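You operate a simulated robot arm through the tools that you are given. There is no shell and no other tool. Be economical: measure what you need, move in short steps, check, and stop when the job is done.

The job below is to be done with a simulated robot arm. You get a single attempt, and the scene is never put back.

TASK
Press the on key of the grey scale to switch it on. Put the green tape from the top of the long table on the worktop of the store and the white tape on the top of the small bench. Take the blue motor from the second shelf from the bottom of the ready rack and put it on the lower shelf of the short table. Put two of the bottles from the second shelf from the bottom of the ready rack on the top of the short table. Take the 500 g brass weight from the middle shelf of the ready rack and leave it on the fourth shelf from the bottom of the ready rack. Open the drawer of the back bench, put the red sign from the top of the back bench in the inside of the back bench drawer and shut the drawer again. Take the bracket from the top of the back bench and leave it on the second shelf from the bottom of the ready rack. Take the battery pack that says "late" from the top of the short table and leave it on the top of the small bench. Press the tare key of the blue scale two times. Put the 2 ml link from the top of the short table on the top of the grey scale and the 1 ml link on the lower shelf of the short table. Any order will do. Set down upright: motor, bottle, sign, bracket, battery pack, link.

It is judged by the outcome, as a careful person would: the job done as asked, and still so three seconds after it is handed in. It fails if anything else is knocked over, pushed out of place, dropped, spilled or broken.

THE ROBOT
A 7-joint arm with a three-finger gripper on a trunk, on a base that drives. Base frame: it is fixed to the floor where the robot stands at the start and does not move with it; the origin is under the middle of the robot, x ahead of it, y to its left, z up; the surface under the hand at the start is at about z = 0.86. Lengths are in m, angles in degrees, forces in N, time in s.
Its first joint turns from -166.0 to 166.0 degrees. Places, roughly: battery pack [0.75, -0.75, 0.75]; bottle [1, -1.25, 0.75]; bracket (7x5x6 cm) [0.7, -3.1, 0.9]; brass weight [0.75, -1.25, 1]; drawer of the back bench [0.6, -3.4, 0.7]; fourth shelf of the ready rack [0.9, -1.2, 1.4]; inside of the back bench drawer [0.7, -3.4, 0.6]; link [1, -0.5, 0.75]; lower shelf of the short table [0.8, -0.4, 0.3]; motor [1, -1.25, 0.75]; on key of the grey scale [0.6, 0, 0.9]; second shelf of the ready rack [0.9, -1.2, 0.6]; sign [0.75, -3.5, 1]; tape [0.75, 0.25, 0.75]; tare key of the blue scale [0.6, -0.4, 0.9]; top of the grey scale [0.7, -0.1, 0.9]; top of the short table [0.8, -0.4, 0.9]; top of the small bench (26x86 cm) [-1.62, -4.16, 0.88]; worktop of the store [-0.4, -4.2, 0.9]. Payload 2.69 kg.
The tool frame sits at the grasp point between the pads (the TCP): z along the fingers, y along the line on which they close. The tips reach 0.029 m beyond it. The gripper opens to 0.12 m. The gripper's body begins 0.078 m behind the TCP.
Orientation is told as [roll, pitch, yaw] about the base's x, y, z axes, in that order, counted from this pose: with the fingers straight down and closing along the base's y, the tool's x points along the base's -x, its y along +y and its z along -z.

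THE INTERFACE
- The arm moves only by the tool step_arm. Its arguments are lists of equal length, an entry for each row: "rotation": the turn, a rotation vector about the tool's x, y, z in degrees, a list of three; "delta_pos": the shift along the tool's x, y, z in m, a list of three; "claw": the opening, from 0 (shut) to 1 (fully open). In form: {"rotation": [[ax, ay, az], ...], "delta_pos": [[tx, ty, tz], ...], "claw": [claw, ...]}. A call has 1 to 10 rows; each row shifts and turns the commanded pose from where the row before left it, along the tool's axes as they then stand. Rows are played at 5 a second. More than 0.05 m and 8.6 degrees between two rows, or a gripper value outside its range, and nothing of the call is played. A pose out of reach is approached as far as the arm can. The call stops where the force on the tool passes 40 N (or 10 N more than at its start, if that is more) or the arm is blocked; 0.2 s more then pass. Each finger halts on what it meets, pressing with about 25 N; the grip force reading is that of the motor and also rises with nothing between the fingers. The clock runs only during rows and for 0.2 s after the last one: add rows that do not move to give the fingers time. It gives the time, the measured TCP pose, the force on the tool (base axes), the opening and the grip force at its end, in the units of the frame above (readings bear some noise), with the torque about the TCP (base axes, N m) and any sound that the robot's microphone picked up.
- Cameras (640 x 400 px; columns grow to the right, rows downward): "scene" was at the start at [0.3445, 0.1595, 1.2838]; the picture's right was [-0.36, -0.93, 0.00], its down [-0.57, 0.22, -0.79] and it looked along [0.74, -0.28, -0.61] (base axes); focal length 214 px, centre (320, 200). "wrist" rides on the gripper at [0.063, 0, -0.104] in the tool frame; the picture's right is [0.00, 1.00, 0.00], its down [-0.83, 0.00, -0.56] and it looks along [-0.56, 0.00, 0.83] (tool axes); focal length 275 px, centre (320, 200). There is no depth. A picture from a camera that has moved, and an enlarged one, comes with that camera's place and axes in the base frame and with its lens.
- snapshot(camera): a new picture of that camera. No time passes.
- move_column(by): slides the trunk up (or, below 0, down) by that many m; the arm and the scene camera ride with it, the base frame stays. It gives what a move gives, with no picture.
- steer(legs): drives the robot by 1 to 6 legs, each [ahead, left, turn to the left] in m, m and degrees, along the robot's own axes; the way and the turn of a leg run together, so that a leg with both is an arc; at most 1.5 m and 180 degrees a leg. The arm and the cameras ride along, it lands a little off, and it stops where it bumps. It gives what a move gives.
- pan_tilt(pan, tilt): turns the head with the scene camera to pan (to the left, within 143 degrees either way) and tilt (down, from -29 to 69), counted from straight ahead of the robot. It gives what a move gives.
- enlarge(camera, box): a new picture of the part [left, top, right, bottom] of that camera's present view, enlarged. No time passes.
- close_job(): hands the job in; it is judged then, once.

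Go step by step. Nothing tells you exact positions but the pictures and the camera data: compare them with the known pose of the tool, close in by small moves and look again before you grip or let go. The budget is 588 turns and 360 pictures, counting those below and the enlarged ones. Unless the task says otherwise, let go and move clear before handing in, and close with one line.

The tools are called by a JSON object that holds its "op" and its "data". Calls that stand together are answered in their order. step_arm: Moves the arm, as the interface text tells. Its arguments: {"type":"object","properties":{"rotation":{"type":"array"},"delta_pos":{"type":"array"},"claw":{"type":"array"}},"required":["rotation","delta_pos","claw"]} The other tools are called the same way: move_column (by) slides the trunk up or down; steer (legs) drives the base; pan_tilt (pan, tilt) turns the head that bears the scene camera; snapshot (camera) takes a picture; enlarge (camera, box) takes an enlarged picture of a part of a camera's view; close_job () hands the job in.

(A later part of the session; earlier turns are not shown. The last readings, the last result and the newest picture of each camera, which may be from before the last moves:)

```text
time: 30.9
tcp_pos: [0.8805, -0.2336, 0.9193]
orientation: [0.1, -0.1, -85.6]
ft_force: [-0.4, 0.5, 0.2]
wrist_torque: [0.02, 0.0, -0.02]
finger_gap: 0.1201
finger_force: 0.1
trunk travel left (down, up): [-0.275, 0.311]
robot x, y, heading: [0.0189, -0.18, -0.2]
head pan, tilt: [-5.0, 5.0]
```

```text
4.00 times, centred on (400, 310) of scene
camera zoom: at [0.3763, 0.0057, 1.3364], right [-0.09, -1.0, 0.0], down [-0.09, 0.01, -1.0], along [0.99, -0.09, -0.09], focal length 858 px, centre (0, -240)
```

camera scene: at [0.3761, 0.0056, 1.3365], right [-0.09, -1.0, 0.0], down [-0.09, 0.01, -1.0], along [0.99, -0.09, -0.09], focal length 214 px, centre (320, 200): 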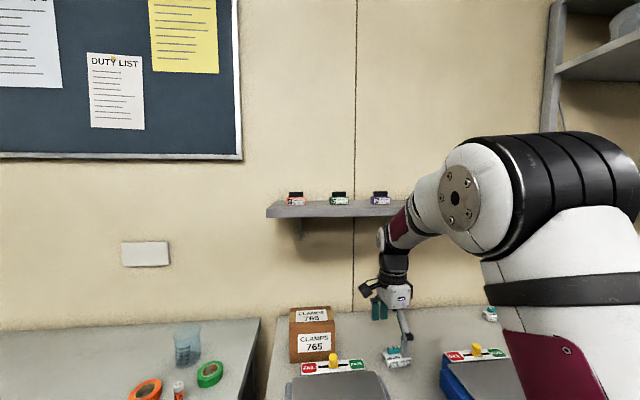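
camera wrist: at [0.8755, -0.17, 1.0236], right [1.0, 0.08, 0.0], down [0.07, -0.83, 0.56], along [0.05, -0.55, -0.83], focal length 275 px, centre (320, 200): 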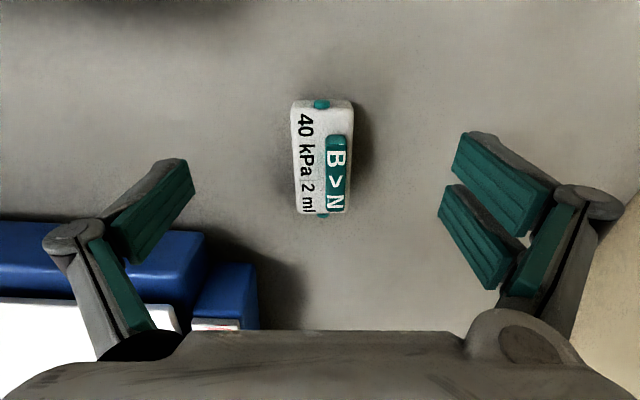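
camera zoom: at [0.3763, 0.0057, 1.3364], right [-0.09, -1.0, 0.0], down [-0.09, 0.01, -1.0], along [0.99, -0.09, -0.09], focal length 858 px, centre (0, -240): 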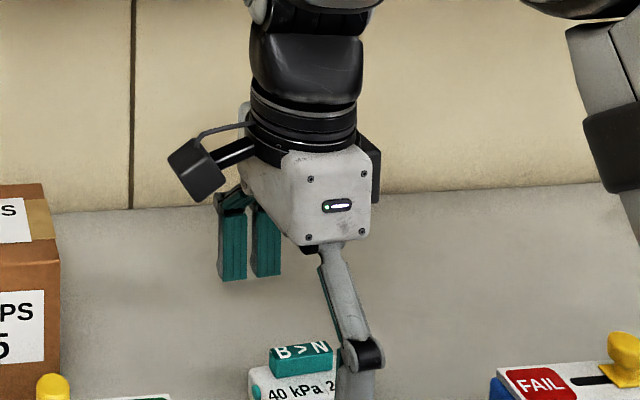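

{"op": "step_arm", "data": {"rotation": [[0, 0, 0], [0, 0, 0], [0, 0, 0], [0, 0, 0], [0, 0, 0]], "delta_pos": [[0, 0.001, 0.015], [0, 0, 0.009], [0, 0, 0], [0, 0, 0], [0, 0, 0]], "claw": [1, 1, 0, 0, 0]}}

{"op": "snapshot", "data": {"camera": "wrist"}}

```text
time: 32.1
tcp_pos: [0.8811, -0.2325, 0.8962]
orientation: [0.1, 0.0, -85.6]
ft_force: [0.1, 0.1, 3.1]
wrist_torque: [-0.06, -0.05, 0.03]
finger_gap: 0.0333
finger_force: 25.3
trunk travel left (down, up): [-0.275, 0.311]
robot x, y, heading: [0.024, -0.1765, -0.2]
head pan, tilt: [-5.0, 5.0]
```

```text
321 pictures are left
camera wrist: at [0.8758, -0.1699, 0.9997], right [1.0, 0.08, 0.0], down [0.07, -0.83, 0.56], along [0.05, -0.55, -0.83], focal length 275 px, centre (320, 200)
```

wrist: 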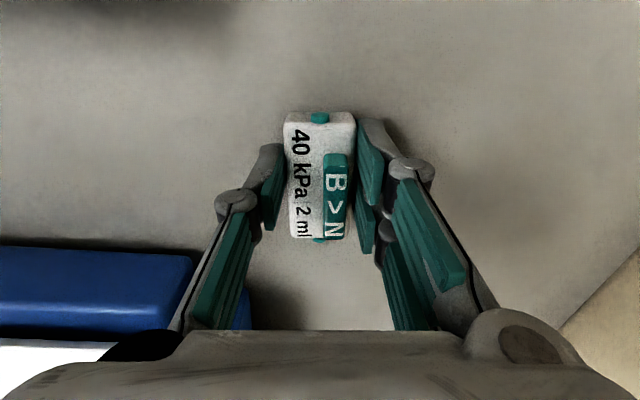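

Held. I lift slightly, back out between the scales, go up and over to the grey scale's tray.

{"op": "step_arm", "data": {"rotation": [[0, 0, 0], [0, 0, 0], [0, 0, 0], [0, 0, 0], [0, 0, 0], [0, 0, 0], [0, 0, 0], [0, 0, 0], [0, 0, 0], [0, 0, 0]], "delta_pos": [[0, 0, -0.02], [0, 0, -0.035], [0.003, -0.045, 0], [0.004, -0.045, 0], [0.004, -0.05, 0], [0, 0, -0.04], [0, 0, -0.04], [0.048, -0.005, 0], [0.048, -0.005, 0], [0.048, -0.005, 0]], "claw": [0, 0, 0, 0, 0, 0, 0, 0, 0, 0]}}

{"op": "snapshot", "data": {"camera": "wrist"}}

{"op": "snapshot", "data": {"camera": "scene"}}

```text
refused: row 5 steps farther than a row can; nothing moved
```

```text
320 pictures are left
camera wrist: at [0.8758, -0.1699, 0.9997], right [1.0, 0.08, 0.0], down [0.07, -0.83, 0.56], along [0.05, -0.55, -0.83], focal length 275 px, centre (320, 200)
```

wrist: 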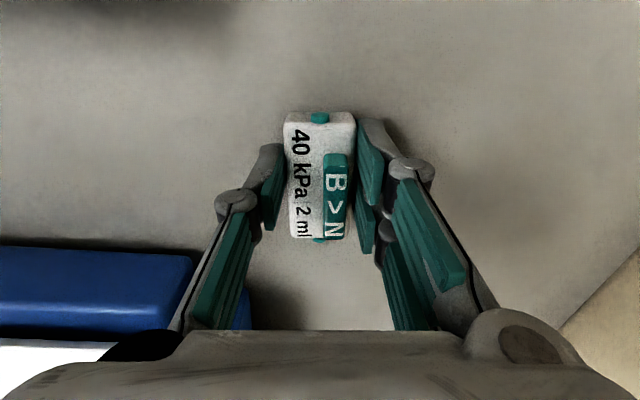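

```text
319 pictures are left
camera scene: at [0.3763, 0.0057, 1.3364], right [-0.09, -1.0, 0.0], down [-0.09, 0.01, -1.0], along [0.99, -0.09, -0.09], focal length 214 px, centre (320, 200)
```

scene: 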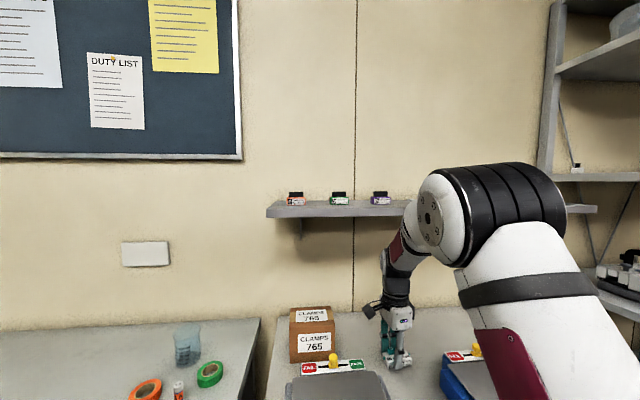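

{"op": "step_arm", "data": {"rotation": [[0, 0, 0], [0, 0, 0], [0, 0, 0], [0, 0, 0], [0, 0, 0], [0, 0, 0], [0, 0, 0], [0, 0, 0], [0, 0, 0], [0, 0, 0]], "delta_pos": [[0, 0, -0.02], [0, 0, -0.035], [0.003, -0.045, 0], [0.004, -0.045, 0], [0.004, -0.048, 0], [0, 0, -0.04], [0, 0, -0.04], [0.048, -0.005, 0], [0.048, -0.005, 0], [0.048, -0.005, 0]], "claw": [0, 0, 0, 0, 0, 0, 0, 0, 0, 0]}}

{"op": "snapshot", "data": {"camera": "wrist"}}

{"op": "pan_tilt", "data": {"pan": -15, "tilt": 38}}

{"op": "snapshot", "data": {"camera": "scene"}}

```text
time: 34.3
tcp_pos: [0.7174, -0.0899, 1.0312]
orientation: [-0.1, 0.0, -85.8]
ft_force: [-0.1, -1.0, -1.5]
wrist_torque: [0.05, 0.04, 0.01]
finger_gap: 0.0332
finger_force: 25.0
trunk travel left (down, up): [-0.275, 0.311]
robot x, y, heading: [0.0205, -0.1714, -0.1]
head pan, tilt: [-5.0, 5.0]
```

```text
318 pictures are left
camera wrist: at [0.7118, -0.0282, 1.1358], right [1.0, 0.08, 0.0], down [0.07, -0.83, 0.56], along [0.04, -0.55, -0.83], focal length 275 px, centre (320, 200)
```

wrist: 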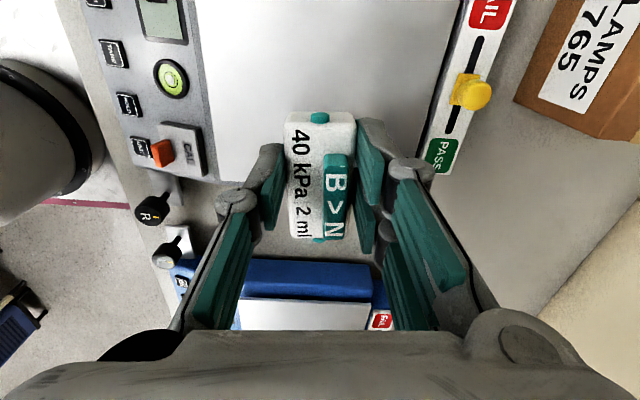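

```text
time: 35.3
tcp_pos: [0.7172, -0.0912, 1.0316]
orientation: [0.0, 0.0, -85.5]
ft_force: [0.3, 0.8, -0.3]
wrist_torque: [0.01, -0.03, -0.02]
finger_gap: 0.0331
finger_force: 24.8
trunk travel left (down, up): [-0.275, 0.311]
robot x, y, heading: [0.019, -0.1748, 0.1]
head pan, tilt: [-15.0, 38.0]
```

```text
317 pictures are left
camera scene: at [0.3683, -0.0086, 1.2837], right [-0.26, -0.97, 0.0], down [-0.59, 0.16, -0.79], along [0.76, -0.21, -0.61], focal length 214 px, centre (320, 200)
```

scene: 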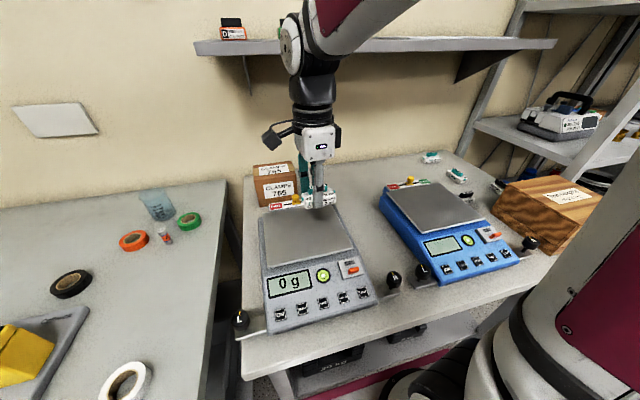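

The link is near the tray; I shift 2.5 cm toward the tray's middle and lower gently.

{"op": "step_arm", "data": {"rotation": [[0, 0, 0], [0, 0, 0], [0, 0, 0], [0, 0, 0], [0, 0, 0], [0, 0, 0]], "delta_pos": [[0.026, 0, 0], [0, 0, 0.03], [0, 0, 0.03], [0, 0, 0.005], [0, 0, 0.003], [0, 0, 0]], "claw": [0, 0, 0, 0, 0, 0]}}

{"op": "enlarge", "data": {"camera": "scene", "box": [240, 150, 400, 250]}}

```text
time: 36.7
tcp_pos: [0.7152, -0.0631, 0.9636]
orientation: [0.0, -0.1, -85.6]
ft_force: [-0.4, 0.6, -0.4]
wrist_torque: [0.01, -0.02, 0.02]
finger_gap: 0.0334
finger_force: 24.6
trunk travel left (down, up): [-0.275, 0.311]
robot x, y, heading: [0.0194, -0.1771, -0.1]
head pan, tilt: [-15.0, 38.0]
```

```text
4.00 times, centred on (320, 200) of scene
camera zoom: at [0.3682, -0.0086, 1.2836], right [-0.26, -0.97, 0.0], down [-0.59, 0.16, -0.79], along [0.76, -0.21, -0.62], focal length 858 px, centre (320, 200)
```

zoom: 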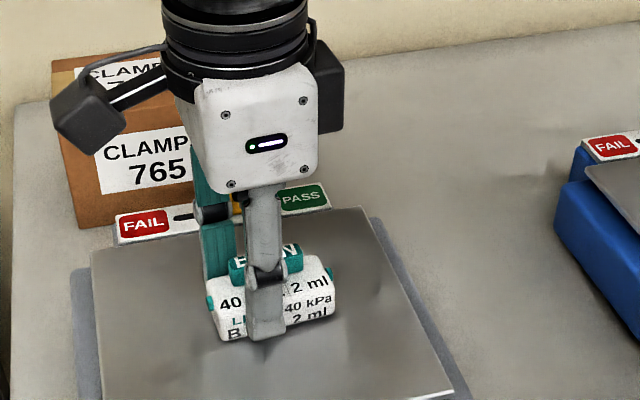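

{"op": "step_arm", "data": {"rotation": [[0, 0, 0], [0, 0, 0], [0, 0, 0]], "delta_pos": [[0, 0, 0.0015], [0, 0, 0.0015], [0, 0, 0]], "claw": [0, 0, 0]}}

```text
time: 37.5
tcp_pos: [0.7149, -0.0628, 0.9605]
orientation: [0.4, 0.0, -85.6]
ft_force: [-0.3, -2.2, 18.7]
wrist_torque: [-0.25, -0.02, -0.03]
finger_gap: 0.0333
finger_force: 25.4
trunk travel left (down, up): [-0.275, 0.311]
robot x, y, heading: [0.0185, -0.1746, -0.1]
head pan, tilt: [-15.0, 38.0]
```

Contact on the tray. I ease up a hair, open and rise.

{"op": "step_arm", "data": {"rotation": [[0, 0, 0], [0, 0, 0], [0, 0, 0], [0, 0, 0], [0, 0, 0], [0, 0, 0]], "delta_pos": [[0, 0, -0.0015], [0, 0, 0], [0, 0, 0], [0, 0, -0.03], [0, 0, -0.05], [0, 0, -0.04]], "claw": [0, 0.5, 0.7, 0.7, 0.7, 0.7]}}

{"op": "snapshot", "data": {"camera": "wrist"}}

{"op": "enlarge", "data": {"camera": "scene", "box": [240, 150, 400, 330]}}

```text
time: 38.9
tcp_pos: [0.7152, -0.0642, 1.0815]
orientation: [-0.1, 0.1, -85.5]
ft_force: [1.1, -0.4, 0.0]
wrist_torque: [0.01, 0.03, -0.01]
finger_gap: 0.0841
finger_force: 0.1
trunk travel left (down, up): [-0.275, 0.311]
robot x, y, heading: [0.0175, -0.177, -0.2]
head pan, tilt: [-15.0, 38.0]
```

```text
315 pictures are left
camera wrist: at [0.7093, -0.0011, 1.1855], right [1.0, 0.08, 0.0], down [0.07, -0.83, 0.56], along [0.04, -0.55, -0.83], focal length 275 px, centre (320, 200)
```

wrist: 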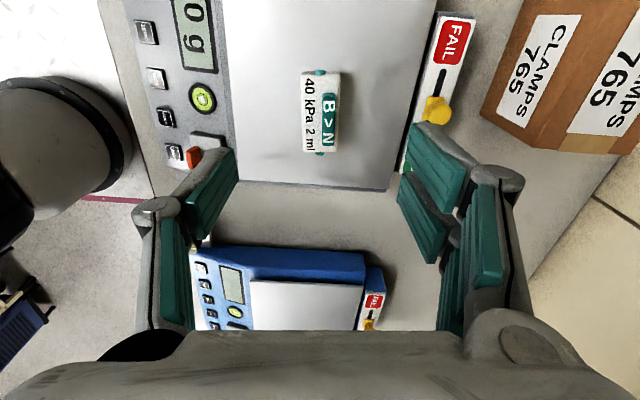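

```text
2.22 times, centred on (320, 240) of scene
camera zoom: at [0.3684, -0.0086, 1.2835], right [-0.26, -0.97, 0.0], down [-0.59, 0.16, -0.79], along [0.76, -0.21, -0.62], focal length 477 px, centre (320, 111)
```

zoom: 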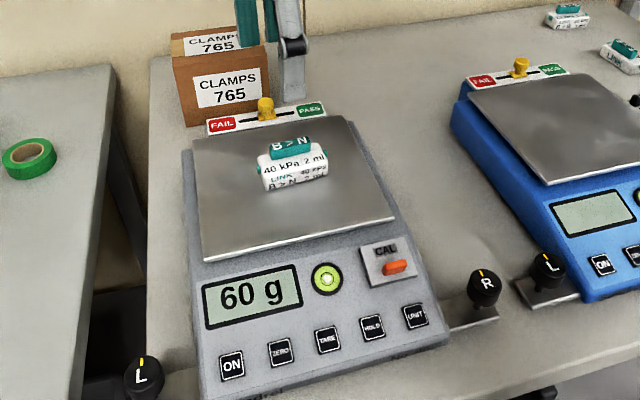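

The 2 ml link rests on the grey scale (60 g shown). Next the 1 ml link, deep under the wall shelf; I check how close the base may drive to the table.

{"op": "pan_tilt", "data": {"pan": -20, "tilt": 69}}

{"op": "snapshot", "data": {"camera": "scene"}}

```text
time: 39.9
tcp_pos: [0.7146, -0.0636, 1.0809]
orientation: [0.0, -0.1, -85.7]
ft_force: [0.3, 0.3, -0.5]
wrist_torque: [-0.03, 0.0, -0.01]
finger_gap: 0.084
finger_force: 0.0
trunk travel left (down, up): [-0.275, 0.311]
robot x, y, heading: [0.0188, -0.1778, -0.4]
head pan, tilt: [-20.0, 68.8]
```

```text
313 pictures are left
camera scene: at [0.3375, -0.0053, 1.2445], right [-0.34, -0.94, 0.0], down [-0.87, 0.32, -0.36], along [0.34, -0.13, -0.93], focal length 214 px, centre (320, 200)
```

scene: 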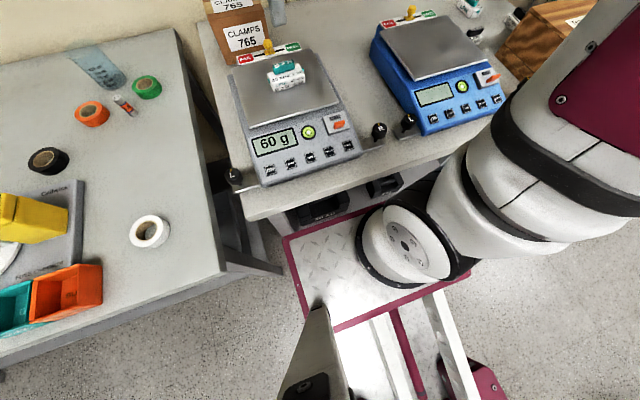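

The arm's column stands about 0.3 m ahead of the base middle, so reach is fine from here. I turn the gripper to face the 1 ml link (yaw −30°) and lean it 45° so it can pass under the shelf.

{"op": "step_arm", "data": {"rotation": [[0, 0, -8], [0, 0, -8], [0, 0, -8], [0, 0, -8], [0, 0, -8], [0, 0, -8], [0, 0, -7.5]], "delta_pos": [[0, -0.02, 0], [0, -0.02, 0], [0, 0, 0], [0, 0, 0], [0, 0, 0], [0, 0, 0], [0, 0, 0]], "claw": [1, 1, 1, 1, 1, 1, 1]}}

{"op": "step_arm", "data": {"rotation": [[0, -7.5, 0], [0, -7.5, 0], [0, -7.5, 0], [0, -7.5, 0], [0, -7.5, 0], [0, -7.5, 0]], "delta_pos": [[0, -0.04, 0], [0, -0.04, 0], [0, -0.04, 0], [0, -0.04, 0], [0, -0.04, 0], [0, -0.04, 0]], "claw": [1, 1, 1, 1, 1, 1]}}

{"op": "pan_tilt", "data": {"pan": -30, "tilt": 30}}

{"op": "snapshot", "data": {"camera": "wrist"}}

{"op": "snapshot", "data": {"camera": "scene"}}

```text
time: 41.5
tcp_pos: [0.6771, -0.0698, 1.0817]
orientation: [0.0, 0.1, -30.0]
ft_force: [-0.4, -0.4, -0.5]
wrist_torque: [0.03, 0.0, 0.04]
finger_gap: 0.12
finger_force: 0.2
trunk travel left (down, up): [-0.275, 0.311]
robot x, y, heading: [0.0182, -0.1739, -0.2]
head pan, tilt: [-20.0, 68.8]
```

```text
time: 42.9
tcp_pos: [0.5575, -0.2784, 1.094]
orientation: [0.0, -44.9, -30.0]
ft_force: [0.7, 0.4, -0.4]
wrist_torque: [-0.01, 0.01, -0.03]
finger_gap: 0.1202
finger_force: 0.1
out of reach, approached as far as the arm can: row 6
trunk travel left (down, up): [-0.275, 0.311]
robot x, y, heading: [0.0202, -0.1722, 0.2]
head pan, tilt: [-20.0, 68.8]
```

```text
time: 43.9
tcp_pos: [0.5574, -0.2781, 1.0947]
orientation: [-0.1, -44.9, -30.3]
ft_force: [0.9, 0.3, -0.1]
wrist_torque: [0.01, -0.02, -0.01]
finger_gap: 0.1201
finger_force: 0.1
trunk travel left (down, up): [-0.275, 0.311]
robot x, y, heading: [0.0209, -0.1729, -0.1]
head pan, tilt: [-30.0, 30.0]
```

```text
312 pictures are left
camera wrist: at [0.4556, -0.2199, 1.1236], right [0.5, 0.87, 0.0], down [0.17, -0.1, 0.98], along [0.85, -0.49, -0.2], focal length 275 px, centre (320, 200)
```

wrist: 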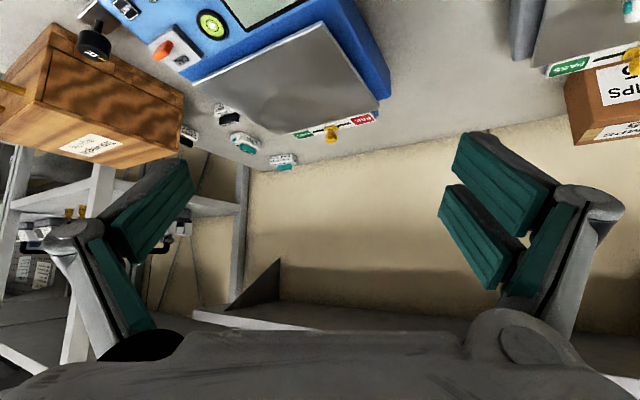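

```text
311 pictures are left
camera scene: at [0.3631, -0.0315, 1.2959], right [-0.5, -0.86, 0.0], down [-0.43, 0.25, -0.87], along [0.75, -0.43, -0.5], focal length 214 px, centre (320, 200)
```

scene: 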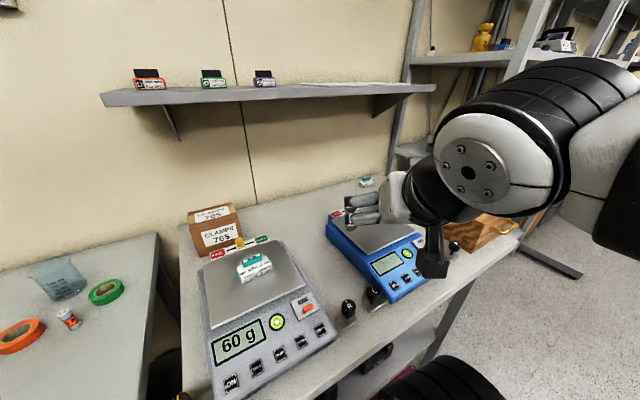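

{"op": "step_arm", "data": {"rotation": [[0, 0, 0], [0, 0, 0], [0, 0, 0], [0, 0, 0], [0, 0, 0], [0, 0, 0], [0, 0, 0], [0, 0, 0]], "delta_pos": [[-0.0238, -0.0086, 0.039], [-0.0238, -0.0086, 0.039], [-0.0238, -0.0086, 0.039], [-0.0238, -0.0086, 0.039], [-0.0238, -0.0086, 0.039], [-0.0238, -0.0086, 0.039], [-0.0238, -0.0086, 0.039], [-0.0238, -0.0086, 0.039]], "claw": [1, 1, 1, 1, 1, 1, 1, 1]}}

{"op": "snapshot", "data": {"camera": "wrist"}}

{"op": "snapshot", "data": {"camera": "scene"}}

```text
time: 45.7
tcp_pos: [0.8293, -0.5163, 1.0082]
orientation: [0.0, -44.9, -30.0]
ft_force: [0.2, 0.5, 0.3]
wrist_torque: [-0.01, 0.02, 0.0]
finger_gap: 0.1198
finger_force: 0.1
trunk travel left (down, up): [-0.275, 0.311]
robot x, y, heading: [0.0201, -0.1745, -0.2]
head pan, tilt: [-30.0, 30.0]
```

```text
310 pictures are left
camera wrist: at [0.7269, -0.4578, 1.0367], right [0.5, 0.87, 0.0], down [0.17, -0.09, 0.98], along [0.85, -0.49, -0.19], focal length 275 px, centre (320, 200)
```

wrist: 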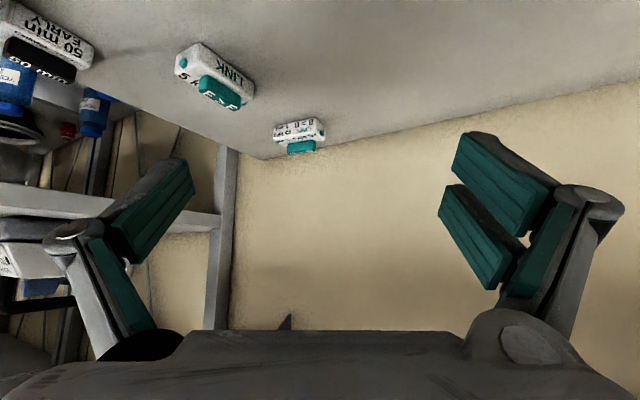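

```text
309 pictures are left
camera scene: at [0.3627, -0.031, 1.2961], right [-0.5, -0.86, 0.0], down [-0.43, 0.25, -0.87], along [0.75, -0.43, -0.5], focal length 214 px, centre (320, 200)
```

scene: 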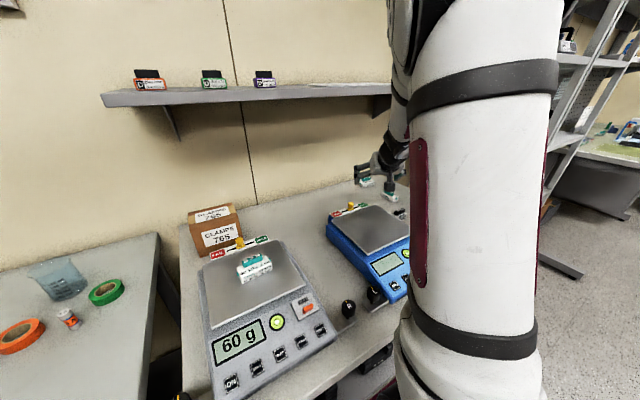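

{"op": "enlarge", "data": {"camera": "wrist", "box": [160, 20, 400, 170]}}

```text
2.67 times, centred on (280, 95) of wrist
camera zoom: at [0.7269, -0.4578, 1.0367], right [0.5, 0.87, 0.0], down [0.17, -0.09, 0.98], along [0.85, -0.49, -0.19], focal length 734 px, centre (427, 480)
```

zoom: 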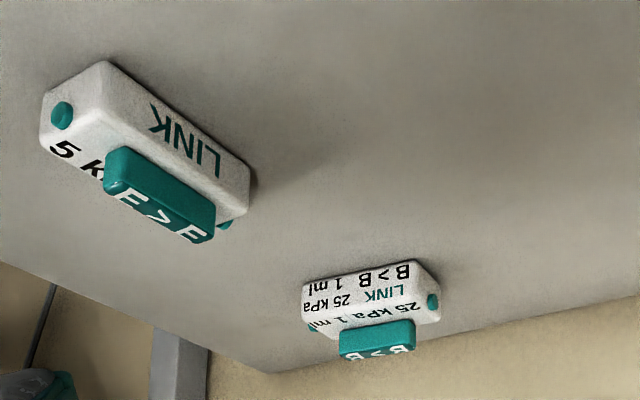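

The 1 ml link's axis is really about 9° off y, its middle near [1.026, -0.66]. I correct the yaw to −9° and go to a stand-off.

{"op": "step_arm", "data": {"rotation": [[-4.95, 0, -4.95], [-4.95, 0, -4.95], [-4.95, 0, -4.95], [0, 0, 0], [0, 0, 0], [0, 0, 0], [0, 0, 0]], "delta_pos": [[0, 0, 0], [0, 0, 0], [0, 0, 0], [-0.0164, -0.0277, 0.0281], [-0.0164, -0.0277, 0.0281], [-0.0164, -0.0277, 0.0281], [-0.0164, -0.0277, 0.0281]], "claw": [1, 1, 1, 1, 1, 1, 1]}}

{"op": "snapshot", "data": {"camera": "wrist"}}

{"op": "snapshot", "data": {"camera": "scene"}}

```text
time: 47.3
tcp_pos: [0.9376, -0.6457, 0.9758]
orientation: [0.1, -45.2, -9.2]
ft_force: [0.4, 0.3, 0.9]
wrist_torque: [-0.05, 0.05, -0.01]
finger_gap: 0.12
finger_force: 0.0
trunk travel left (down, up): [-0.275, 0.311]
robot x, y, heading: [0.0253, -0.1757, -0.0]
head pan, tilt: [-30.0, 30.0]
```

```text
307 pictures are left
camera wrist: at [0.8206, -0.6277, 1.0043], right [0.16, 0.99, 0.0], down [0.19, -0.03, 0.98], along [0.97, -0.15, -0.19], focal length 275 px, centre (320, 200)
```

wrist: 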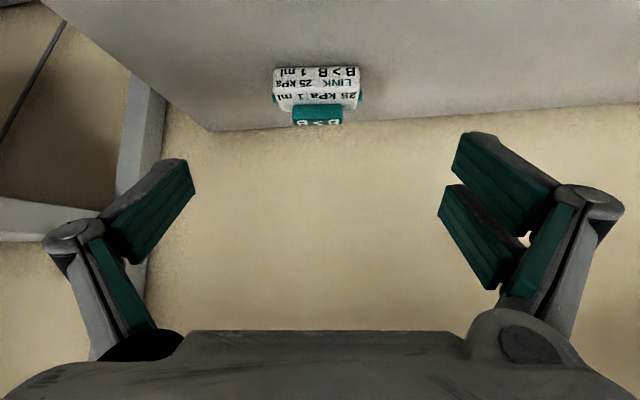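

```text
306 pictures are left
camera scene: at [0.3628, -0.0311, 1.296], right [-0.5, -0.86, 0.0], down [-0.43, 0.25, -0.87], along [0.75, -0.43, -0.5], focal length 214 px, centre (320, 200)
```

scene: 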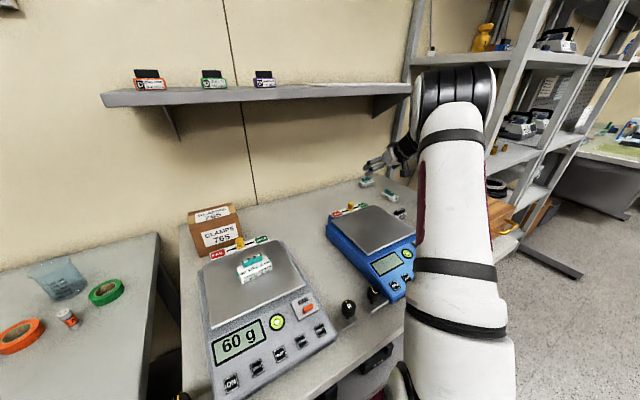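

{"op": "step_arm", "data": {"rotation": [[0, 0, 0], [0, 0, 0], [0, 0, 0]], "delta_pos": [[0, -0.001, 0.04], [0, -0.001, 0.04], [0, 0, 0.02]], "claw": [1, 1, 1]}}

{"op": "snapshot", "data": {"camera": "wrist"}}

```text
time: 48.1
tcp_pos: [1.0062, -0.6593, 0.9043]
orientation: [0.0, -45.1, -9.3]
ft_force: [0.0, 0.2, 0.8]
wrist_torque: [0.01, 0.02, 0.0]
finger_gap: 0.12
finger_force: 0.1
trunk travel left (down, up): [-0.275, 0.311]
robot x, y, heading: [0.0234, -0.1751, -0.3]
head pan, tilt: [-30.0, 30.0]
```

```text
305 pictures are left
camera wrist: at [0.8893, -0.6412, 0.9331], right [0.16, 0.99, 0.0], down [0.19, -0.03, 0.98], along [0.97, -0.15, -0.19], focal length 275 px, centre (320, 200)
```

wrist: 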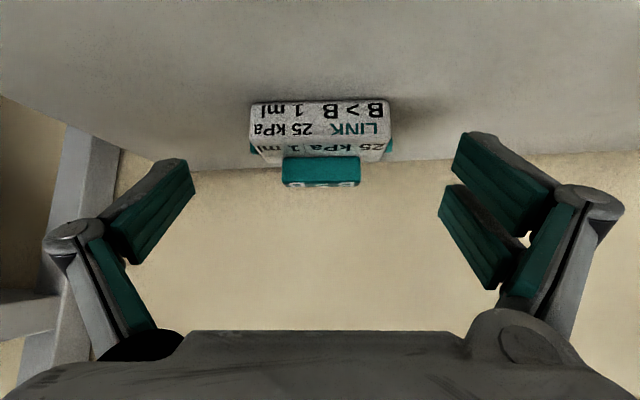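

{"op": "step_arm", "data": {"rotation": [[0, 0, 0], [0, 0, 0], [0, 0, 0], [0, 0, 0], [0, 0, 0]], "delta_pos": [[0, -0.0005, 0.015], [0, 0, 0.007], [0, 0, 0], [0, 0, 0], [0, 0, 0]], "claw": [1, 1, 0, 0, 0]}}

{"op": "snapshot", "data": {"camera": "wrist"}}

```text
time: 49.3
tcp_pos: [1.0229, -0.6606, 0.8926]
orientation: [-0.1, -45.5, -9.1]
ft_force: [3.3, 4.4, 30.3]
wrist_torque: [0.78, -0.3, 0.15]
finger_gap: 0.0677
finger_force: 24.8
trunk travel left (down, up): [-0.275, 0.311]
robot x, y, heading: [0.0236, -0.177, -0.3]
head pan, tilt: [-30.0, 30.0]
```

```text
304 pictures are left
camera wrist: at [0.9055, -0.6429, 0.9219], right [0.16, 0.99, 0.0], down [0.18, -0.02, 0.98], along [0.97, -0.15, -0.19], focal length 275 px, centre (320, 200)
```

wrist: 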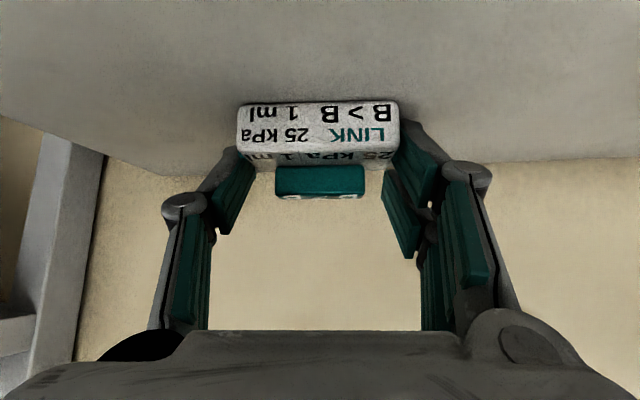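

Gripped, the tips touching the table. I lift 3 cm and look.

{"op": "step_arm", "data": {"rotation": [[0, 0, 0], [0, 0, 0]], "delta_pos": [[-0.008, 0, -0.008], [-0.015, 0, -0.015]], "claw": [0, 0]}}

{"op": "snapshot", "data": {"camera": "wrist"}}

```text
time: 49.9
tcp_pos: [1.0214, -0.6631, 0.9173]
orientation: [0.2, -44.7, -9.3]
ft_force: [-0.8, -0.4, -0.8]
wrist_torque: [0.0, 0.01, 0.0]
finger_gap: 0.0673
finger_force: 25.1
trunk travel left (down, up): [-0.275, 0.311]
robot x, y, heading: [0.0215, -0.178, -0.1]
head pan, tilt: [-30.0, 30.0]
```

```text
303 pictures are left
camera wrist: at [0.9034, -0.6441, 0.9471], right [0.16, 0.99, 0.0], down [0.2, -0.03, 0.98], along [0.97, -0.15, -0.2], focal length 275 px, centre (320, 200)
```

wrist: 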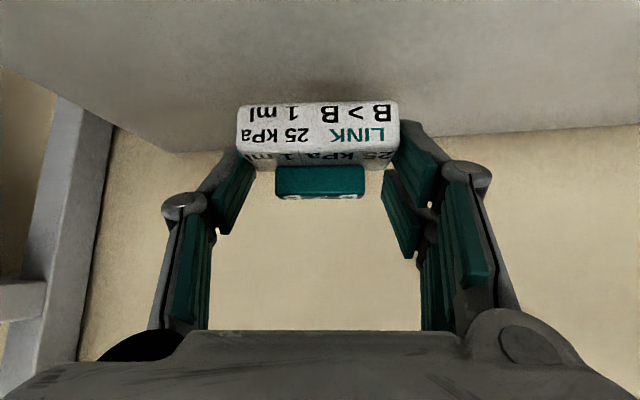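

Held upright. I retrace the way out from under the shelf.

{"op": "step_arm", "data": {"rotation": [[0, 0, 0], [0, 0, 0], [0, 0, 0], [0, 0, 0], [0, 0, 0], [0, 0, 0], [0, 0, 0], [0, 0, 0], [0, 0, 0]], "delta_pos": [[0, 0, -0.04], [0, 0, -0.04], [0.0164, 0.0277, -0.0281], [0.0164, 0.0277, -0.0281], [0.0164, 0.0277, -0.0281], [0.0164, 0.0277, -0.0281], [0.02, 0.025, -0.025], [0.02, 0.025, -0.025], [0.02, 0.025, -0.025]], "claw": [0, 0, 0, 0, 0, 0, 0, 0, 0]}}

{"op": "snapshot", "data": {"camera": "scene"}}

```text
time: 51.9
tcp_pos: [0.7746, -0.434, 1.0199]
orientation: [0.0, -45.0, -9.2]
ft_force: [0.0, 0.8, -0.7]
wrist_torque: [0.02, -0.03, 0.04]
finger_gap: 0.0674
finger_force: 24.8
trunk travel left (down, up): [-0.275, 0.311]
robot x, y, heading: [0.0208, -0.175, -0.1]
head pan, tilt: [-30.0, 30.0]
```

```text
302 pictures are left
camera scene: at [0.3634, -0.0319, 1.2959], right [-0.5, -0.86, 0.0], down [-0.43, 0.25, -0.87], along [0.75, -0.44, -0.5], focal length 214 px, centre (320, 200)
```

scene: 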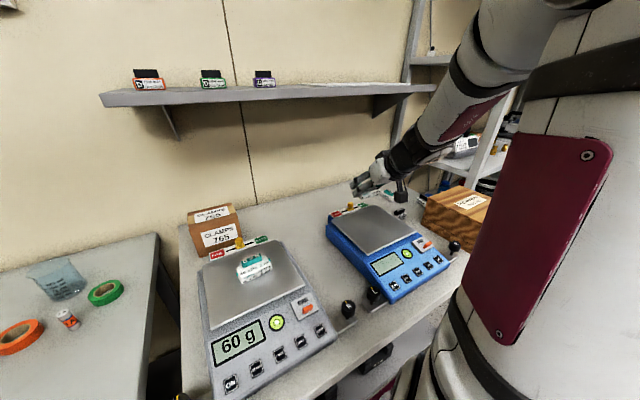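

{"op": "step_arm", "data": {"rotation": [[0, 0, 0]], "delta_pos": [[-0.025, 0, -0.025]], "claw": [0]}}

{"op": "steer", "data": {"legs": [[-0.5, 0, 0], [0, -0.25, 0]]}}

{"op": "pan_tilt", "data": {"pan": 0, "tilt": 45}}

{"op": "snapshot", "data": {"camera": "scene"}}

```text
time: 52.3
tcp_pos: [0.7765, -0.4346, 1.0569]
orientation: [0.0, -45.0, -9.3]
ft_force: [0.2, -0.1, -1.4]
wrist_torque: [0.01, 0.0, -0.01]
finger_gap: 0.0672
finger_force: 24.8
trunk travel left (down, up): [-0.275, 0.311]
robot x, y, heading: [0.0212, -0.1764, -0.3]
head pan, tilt: [-30.0, 30.0]
```

```text
time: 54.1
tcp_pos: [0.5865, -0.426, 1.0554]
orientation: [0.2, -45.0, -8.8]
ft_force: [0.0, 0.2, -0.9]
wrist_torque: [0.03, -0.02, -0.01]
finger_gap: 0.0674
finger_force: 24.7
trunk travel left (down, up): [-0.275, 0.311]
robot x, y, heading: [-0.1701, -0.1759, 0.2]
head pan, tilt: [-30.0, 30.0]
stopped in leg 1: the robot was blocked; the commanded pose is now the measured one
```

```text
time: 55.1
tcp_pos: [0.5865, -0.4253, 1.0561]
orientation: [0.2, -44.9, -8.8]
ft_force: [-0.6, 0.2, -1.1]
wrist_torque: [-0.01, 0.0, 0.0]
finger_gap: 0.0672
finger_force: 24.9
trunk travel left (down, up): [-0.275, 0.311]
robot x, y, heading: [-0.1725, -0.1751, 0.1]
head pan, tilt: [0.0, 45.0]
```

```text
301 pictures are left
camera scene: at [0.1728, 0.0184, 1.2734], right [0.0, -1.0, 0.0], down [-0.71, 0.0, -0.71], along [0.71, 0.0, -0.71], focal length 214 px, centre (320, 200)
```

scene: 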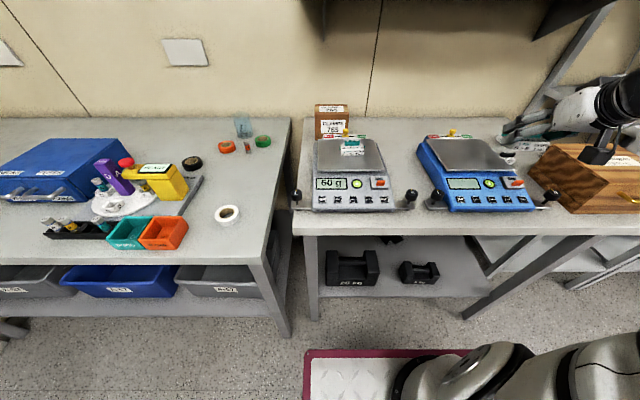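

Something blocks the robot behind at x≈−0.17. I look behind before moving again.

{"op": "pan_tilt", "data": {"pan": 140, "tilt": 35}}

{"op": "snapshot", "data": {"camera": "scene"}}

{"op": "pan_tilt", "data": {"pan": -140, "tilt": 35}}

{"op": "snapshot", "data": {"camera": "scene"}}

{"op": "pan_tilt", "data": {"pan": -90, "tilt": 25}}

{"op": "snapshot", "data": {"camera": "scene"}}

```text
time: 57.3
tcp_pos: [0.5862, -0.4262, 1.0555]
orientation: [0.2, -44.8, -8.8]
ft_force: [-0.9, 0.2, -1.1]
wrist_torque: [0.02, -0.02, -0.03]
finger_gap: 0.0673
finger_force: 25.1
trunk travel left (down, up): [-0.275, 0.311]
robot x, y, heading: [-0.1701, -0.1713, 0.2]
head pan, tilt: [140.0, 35.0]
```

```text
300 pictures are left
camera scene: at [0.0239, 0.0748, 1.2882], right [0.64, 0.77, 0.0], down [0.44, -0.37, -0.82], along [-0.63, 0.53, -0.57], focal length 214 px, centre (320, 200)
```

scene: 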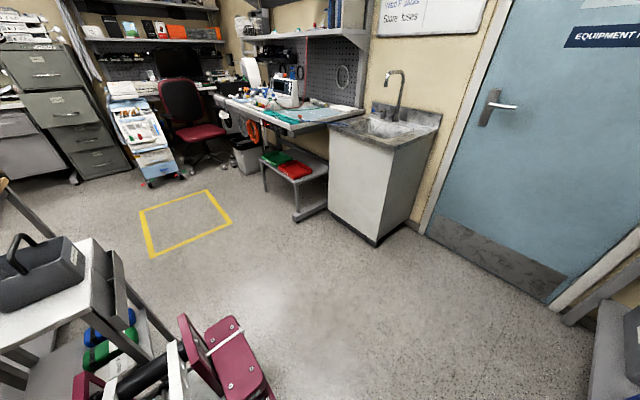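

```text
time: 61.2
tcp_pos: [0.5864, -0.4248, 1.0549]
orientation: [0.2, -44.8, -8.8]
ft_force: [-0.7, 0.1, -0.8]
wrist_torque: [0.0, 0.0, 0.02]
finger_gap: 0.067
finger_force: 25.7
trunk travel left (down, up): [-0.275, 0.311]
robot x, y, heading: [-0.1718, -0.1738, 0.2]
head pan, tilt: [-140.0, 35.0]
```

```text
299 pictures are left
camera scene: at [0.0242, -0.0385, 1.2882], right [-0.64, 0.76, 0.0], down [0.44, 0.37, -0.82], along [-0.63, -0.53, -0.57], focal length 214 px, centre (320, 200)
```

scene: 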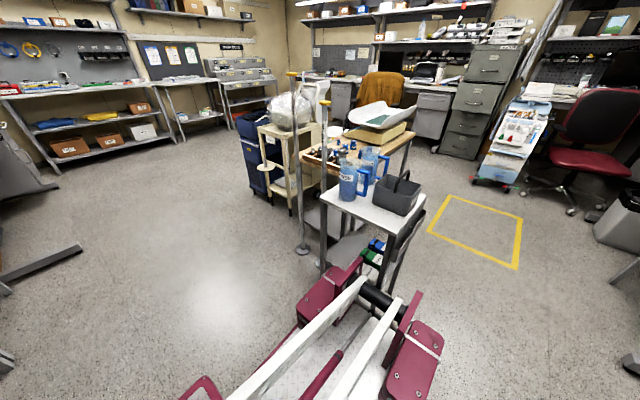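

```text
time: 62.4
tcp_pos: [0.5866, -0.4261, 1.0556]
orientation: [0.1, -44.9, -8.9]
ft_force: [0.4, 0.6, -0.4]
wrist_torque: [-0.01, 0.0, 0.02]
finger_gap: 0.067
finger_force: 25.3
trunk travel left (down, up): [-0.275, 0.311]
robot x, y, heading: [-0.1722, -0.175, 0.2]
head pan, tilt: [-90.0, 25.0]
```

```text
298 pictures are left
camera scene: at [0.0916, -0.0739, 1.3039], right [-1.0, 0.0, 0.0], down [0.0, 0.42, -0.91], along [0.0, -0.91, -0.42], focal length 214 px, centre (320, 200)
```

scene: 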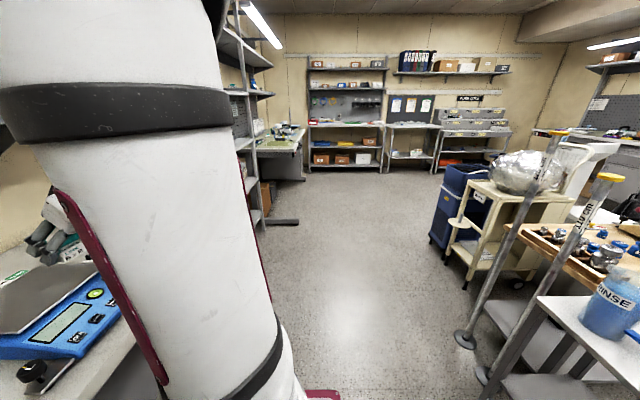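

Behind me is a white side table with jugs; I only touched it and nothing on it moved. I move forward a little and look at the aisle toward the rack.

{"op": "steer", "data": {"legs": [[0.07, 0, 0]]}}

{"op": "pan_tilt", "data": {"pan": -62, "tilt": 35}}

{"op": "snapshot", "data": {"camera": "scene"}}

{"op": "pan_tilt", "data": {"pan": -120, "tilt": 45}}

{"op": "snapshot", "data": {"camera": "scene"}}

```text
time: 63.4
tcp_pos: [0.658, -0.4249, 1.0558]
orientation: [0.2, -44.9, -8.8]
ft_force: [-0.2, -0.3, -0.1]
wrist_torque: [-0.01, -0.02, 0.03]
finger_gap: 0.0671
finger_force: 25.3
trunk travel left (down, up): [-0.275, 0.311]
robot x, y, heading: [-0.1017, -0.1733, 0.1]
head pan, tilt: [-90.0, 25.0]
```

```text
time: 64.3
tcp_pos: [0.6568, -0.427, 1.0553]
orientation: [0.2, -44.8, -8.8]
ft_force: [-0.5, -0.3, -0.6]
wrist_torque: [-0.03, 0.04, 0.02]
finger_gap: 0.0672
finger_force: 24.9
trunk travel left (down, up): [-0.275, 0.311]
robot x, y, heading: [-0.1038, -0.174, -0.1]
head pan, tilt: [-62.0, 35.0]
```

```text
297 pictures are left
camera scene: at [0.2029, -0.0593, 1.2882], right [-0.88, -0.47, 0.0], down [-0.27, 0.51, -0.82], along [0.39, -0.72, -0.57], focal length 214 px, centre (320, 200)
```

scene: 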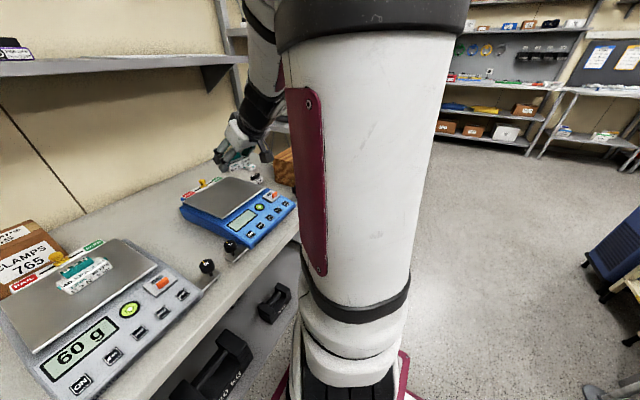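

```text
time: 65.6
tcp_pos: [0.6568, -0.4253, 1.0555]
orientation: [0.1, -44.8, -8.7]
ft_force: [-0.4, -0.3, -0.7]
wrist_torque: [0.0, -0.01, -0.01]
finger_gap: 0.0669
finger_force: 25.2
trunk travel left (down, up): [-0.275, 0.311]
robot x, y, heading: [-0.1021, -0.1738, -0.0]
head pan, tilt: [-120.0, 45.0]
```

```text
296 pictures are left
camera scene: at [0.121, -0.0522, 1.2734], right [-0.87, 0.5, 0.0], down [0.35, 0.61, -0.71], along [-0.35, -0.61, -0.71], focal length 214 px, centre (320, 200)
```

scene: 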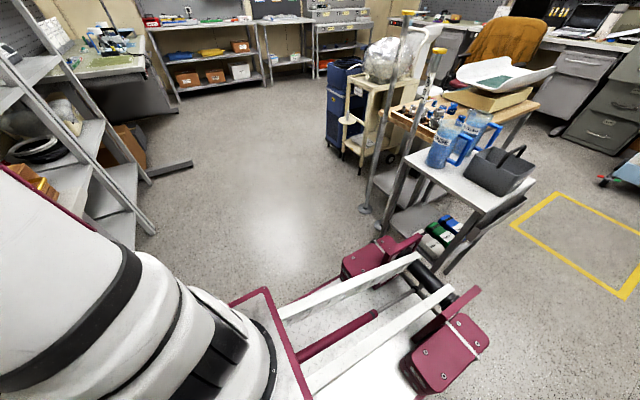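

The aisle at y≈−1.3 is open (rack front x≈0.73, bollards x≈−0.77). I retract the arm, slide right to there and turn to face −y, which makes low reaching under the table easier.

{"op": "step_arm", "data": {"rotation": [[0, 0, 0], [0, 0, 0], [0, 0, 0]], "delta_pos": [[0.0115, -0.005, -0.035], [0.0115, -0.005, -0.035], [0.0115, -0.005, -0.035]], "claw": [0, 0, 0]}}

{"op": "steer", "data": {"legs": [[0, -0.6, 0], [0, -0.5, 0]]}}

{"op": "steer", "data": {"legs": [[0, 0, -90]]}}

{"op": "pan_tilt", "data": {"pan": 100, "tilt": 30}}

{"op": "snapshot", "data": {"camera": "scene"}}

```text
time: 66.4
tcp_pos: [0.5565, -0.4259, 1.1055]
orientation: [0.2, -44.9, -8.9]
ft_force: [0.4, -0.3, -0.7]
wrist_torque: [0.02, -0.02, 0.0]
finger_gap: 0.0672
finger_force: 24.6
trunk travel left (down, up): [-0.275, 0.311]
robot x, y, heading: [-0.101, -0.1737, 0.3]
head pan, tilt: [-120.0, 45.0]
```

```text
time: 72.3
tcp_pos: [0.5536, -1.5275, 1.1038]
orientation: [0.3, -44.9, -9.1]
ft_force: [-0.5, 0.6, -0.1]
wrist_torque: [-0.01, 0.0, 0.02]
finger_gap: 0.0668
finger_force: 24.9
trunk travel left (down, up): [-0.275, 0.311]
robot x, y, heading: [-0.1014, -1.2706, -0.2]
head pan, tilt: [-120.0, 45.0]
```

```text
time: 76.5
tcp_pos: [-0.3552, -1.9312, 1.1057]
orientation: [0.2, -44.9, -98.8]
ft_force: [0.0, 0.3, -1.0]
wrist_torque: [0.0, 0.07, -0.01]
finger_gap: 0.0671
finger_force: 25.4
trunk travel left (down, up): [-0.275, 0.311]
robot x, y, heading: [-0.102, -1.2709, -89.9]
head pan, tilt: [-120.0, 45.0]
```

```text
time: 79.7
tcp_pos: [-0.357, -1.9307, 1.099]
orientation: [0.7, -44.4, -99.2]
ft_force: [0.1, 0.3, -0.6]
wrist_torque: [-0.02, -0.03, 0.0]
finger_gap: 0.0672
finger_force: 24.9
trunk travel left (down, up): [-0.275, 0.311]
robot x, y, heading: [-0.1018, -1.2707, -89.7]
head pan, tilt: [100.0, 30.0]
```

```text
295 pictures are left
camera scene: at [0.0076, -1.5103, 1.2772], right [0.31, 0.95, 0.0], down [0.64, -0.21, -0.74], along [-0.7, 0.23, -0.67], focal length 214 px, centre (320, 200)
```

scene: 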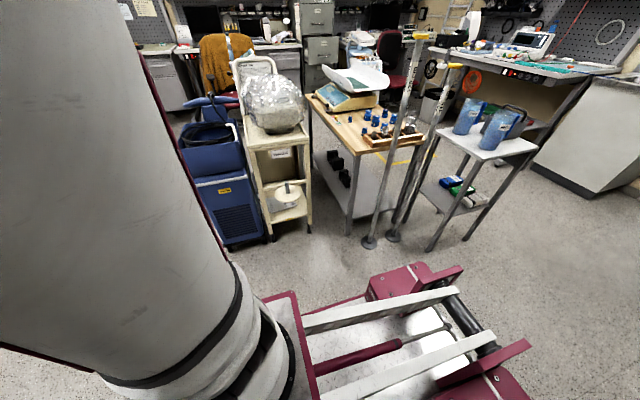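

{"op": "snapshot", "data": {"camera": "scene"}}

```text
294 pictures are left
camera scene: at [0.0076, -1.5103, 1.2772], right [0.31, 0.95, 0.0], down [0.64, -0.21, -0.74], along [-0.7, 0.23, -0.67], focal length 214 px, centre (320, 200)
```

scene: 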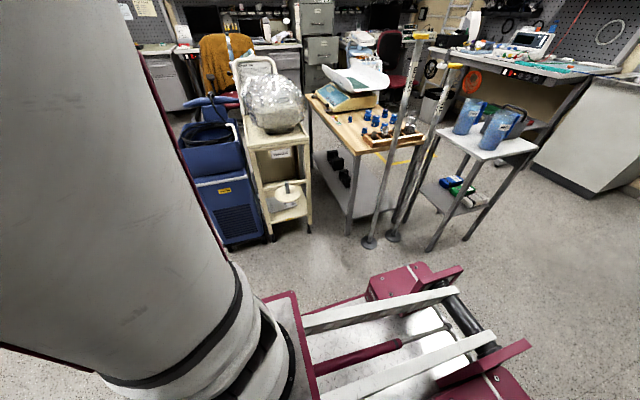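

The head seems blocked by the folded elbow. I turn it back and stretch the arm forward first.

{"op": "pan_tilt", "data": {"pan": -115, "tilt": 40}}

{"op": "step_arm", "data": {"rotation": [[0, 0, 0], [0, 0, 0], [0, 0, 0], [0, 0, 0]], "delta_pos": [[-0.03, 0, 0.035], [-0.03, 0, 0.035], [-0.03, 0, 0.035], [-0.03, 0, 0.035]], "claw": [0, 0, 0, 0]}}

{"op": "snapshot", "data": {"camera": "scene"}}

```text
time: 82.8
tcp_pos: [-0.357, -1.9313, 1.1]
orientation: [0.8, -44.3, -99.1]
ft_force: [0.5, -0.6, -1.5]
wrist_torque: [0.01, 0.04, -0.01]
finger_gap: 0.0671
finger_force: 24.8
trunk travel left (down, up): [-0.275, 0.311]
robot x, y, heading: [-0.1012, -1.2697, -90.0]
head pan, tilt: [-115.0, 40.0]
```

```text
time: 83.8
tcp_pos: [-0.3841, -2.1109, 1.0913]
orientation: [0.2, -45.0, -98.9]
ft_force: [-0.2, 0.6, 0.0]
wrist_torque: [0.04, -0.02, 0.01]
finger_gap: 0.0673
finger_force: 24.5
trunk travel left (down, up): [-0.275, 0.311]
robot x, y, heading: [-0.1014, -1.2719, -89.6]
head pan, tilt: [-115.0, 40.0]
```

```text
293 pictures are left
camera scene: at [0.0098, -1.4997, 1.2807], right [0.42, 0.91, 0.0], down [0.58, -0.27, -0.77], along [-0.69, 0.32, -0.64], focal length 214 px, centre (320, 200)
```

scene: 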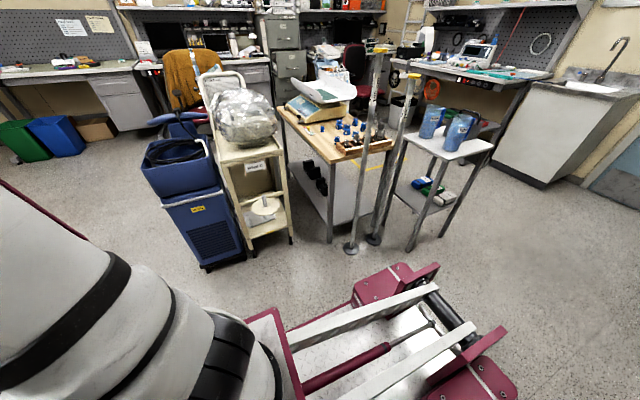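

{"op": "pan_tilt", "data": {"pan": 90, "tilt": 25}}

{"op": "snapshot", "data": {"camera": "scene"}}

```text
time: 86.8
tcp_pos: [-0.3825, -2.1116, 1.0912]
orientation: [0.2, -44.9, -98.7]
ft_force: [0.4, -0.4, -0.7]
wrist_torque: [0.01, -0.03, -0.03]
finger_gap: 0.0671
finger_force: 24.7
trunk travel left (down, up): [-0.275, 0.311]
robot x, y, heading: [-0.0981, -1.2753, -89.8]
head pan, tilt: [90.0, 25.0]
```

```text
292 pictures are left
camera scene: at [0.179, -1.5358, 1.3039], right [0.0, -1.0, 0.0], down [-0.42, 0.0, -0.91], along [0.91, 0.0, -0.42], focal length 214 px, centre (320, 200)
```

scene: 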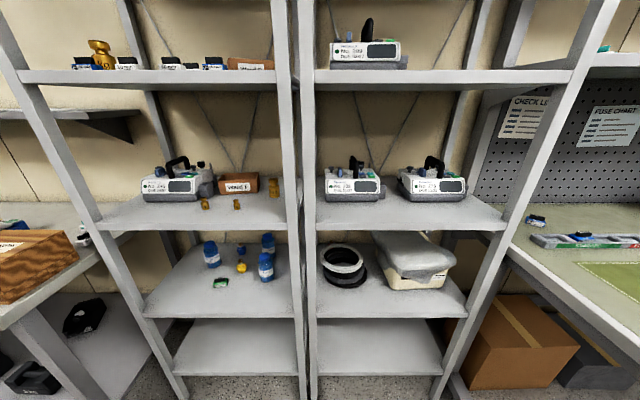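

{"op": "enlarge", "data": {"camera": "scene", "box": [60, 140, 320, 302]}}

{"op": "enlarge", "data": {"camera": "scene", "box": [0, 20, 320, 220]}}

```text
2.46 times, centred on (190, 221) of scene
camera zoom: at [0.179, -1.5358, 1.3039], right [0.0, -1.0, 0.0], down [-0.42, 0.0, -0.91], along [0.91, 0.0, -0.42], focal length 528 px, centre (640, 148)
```

zoom: 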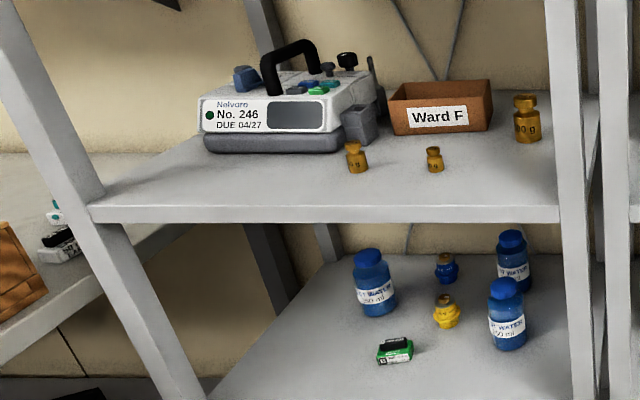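

```text
2.00 times, centred on (160, 120) of scene
camera zoom: at [0.179, -1.5358, 1.3039], right [0.0, -1.0, 0.0], down [-0.42, 0.0, -0.91], along [0.91, 0.0, -0.42], focal length 429 px, centre (640, 360)
```

zoom: 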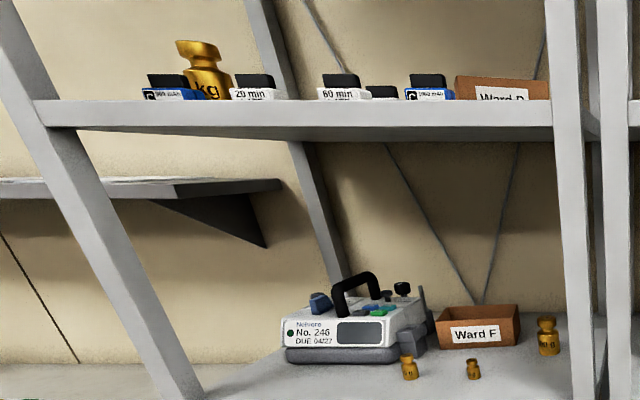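

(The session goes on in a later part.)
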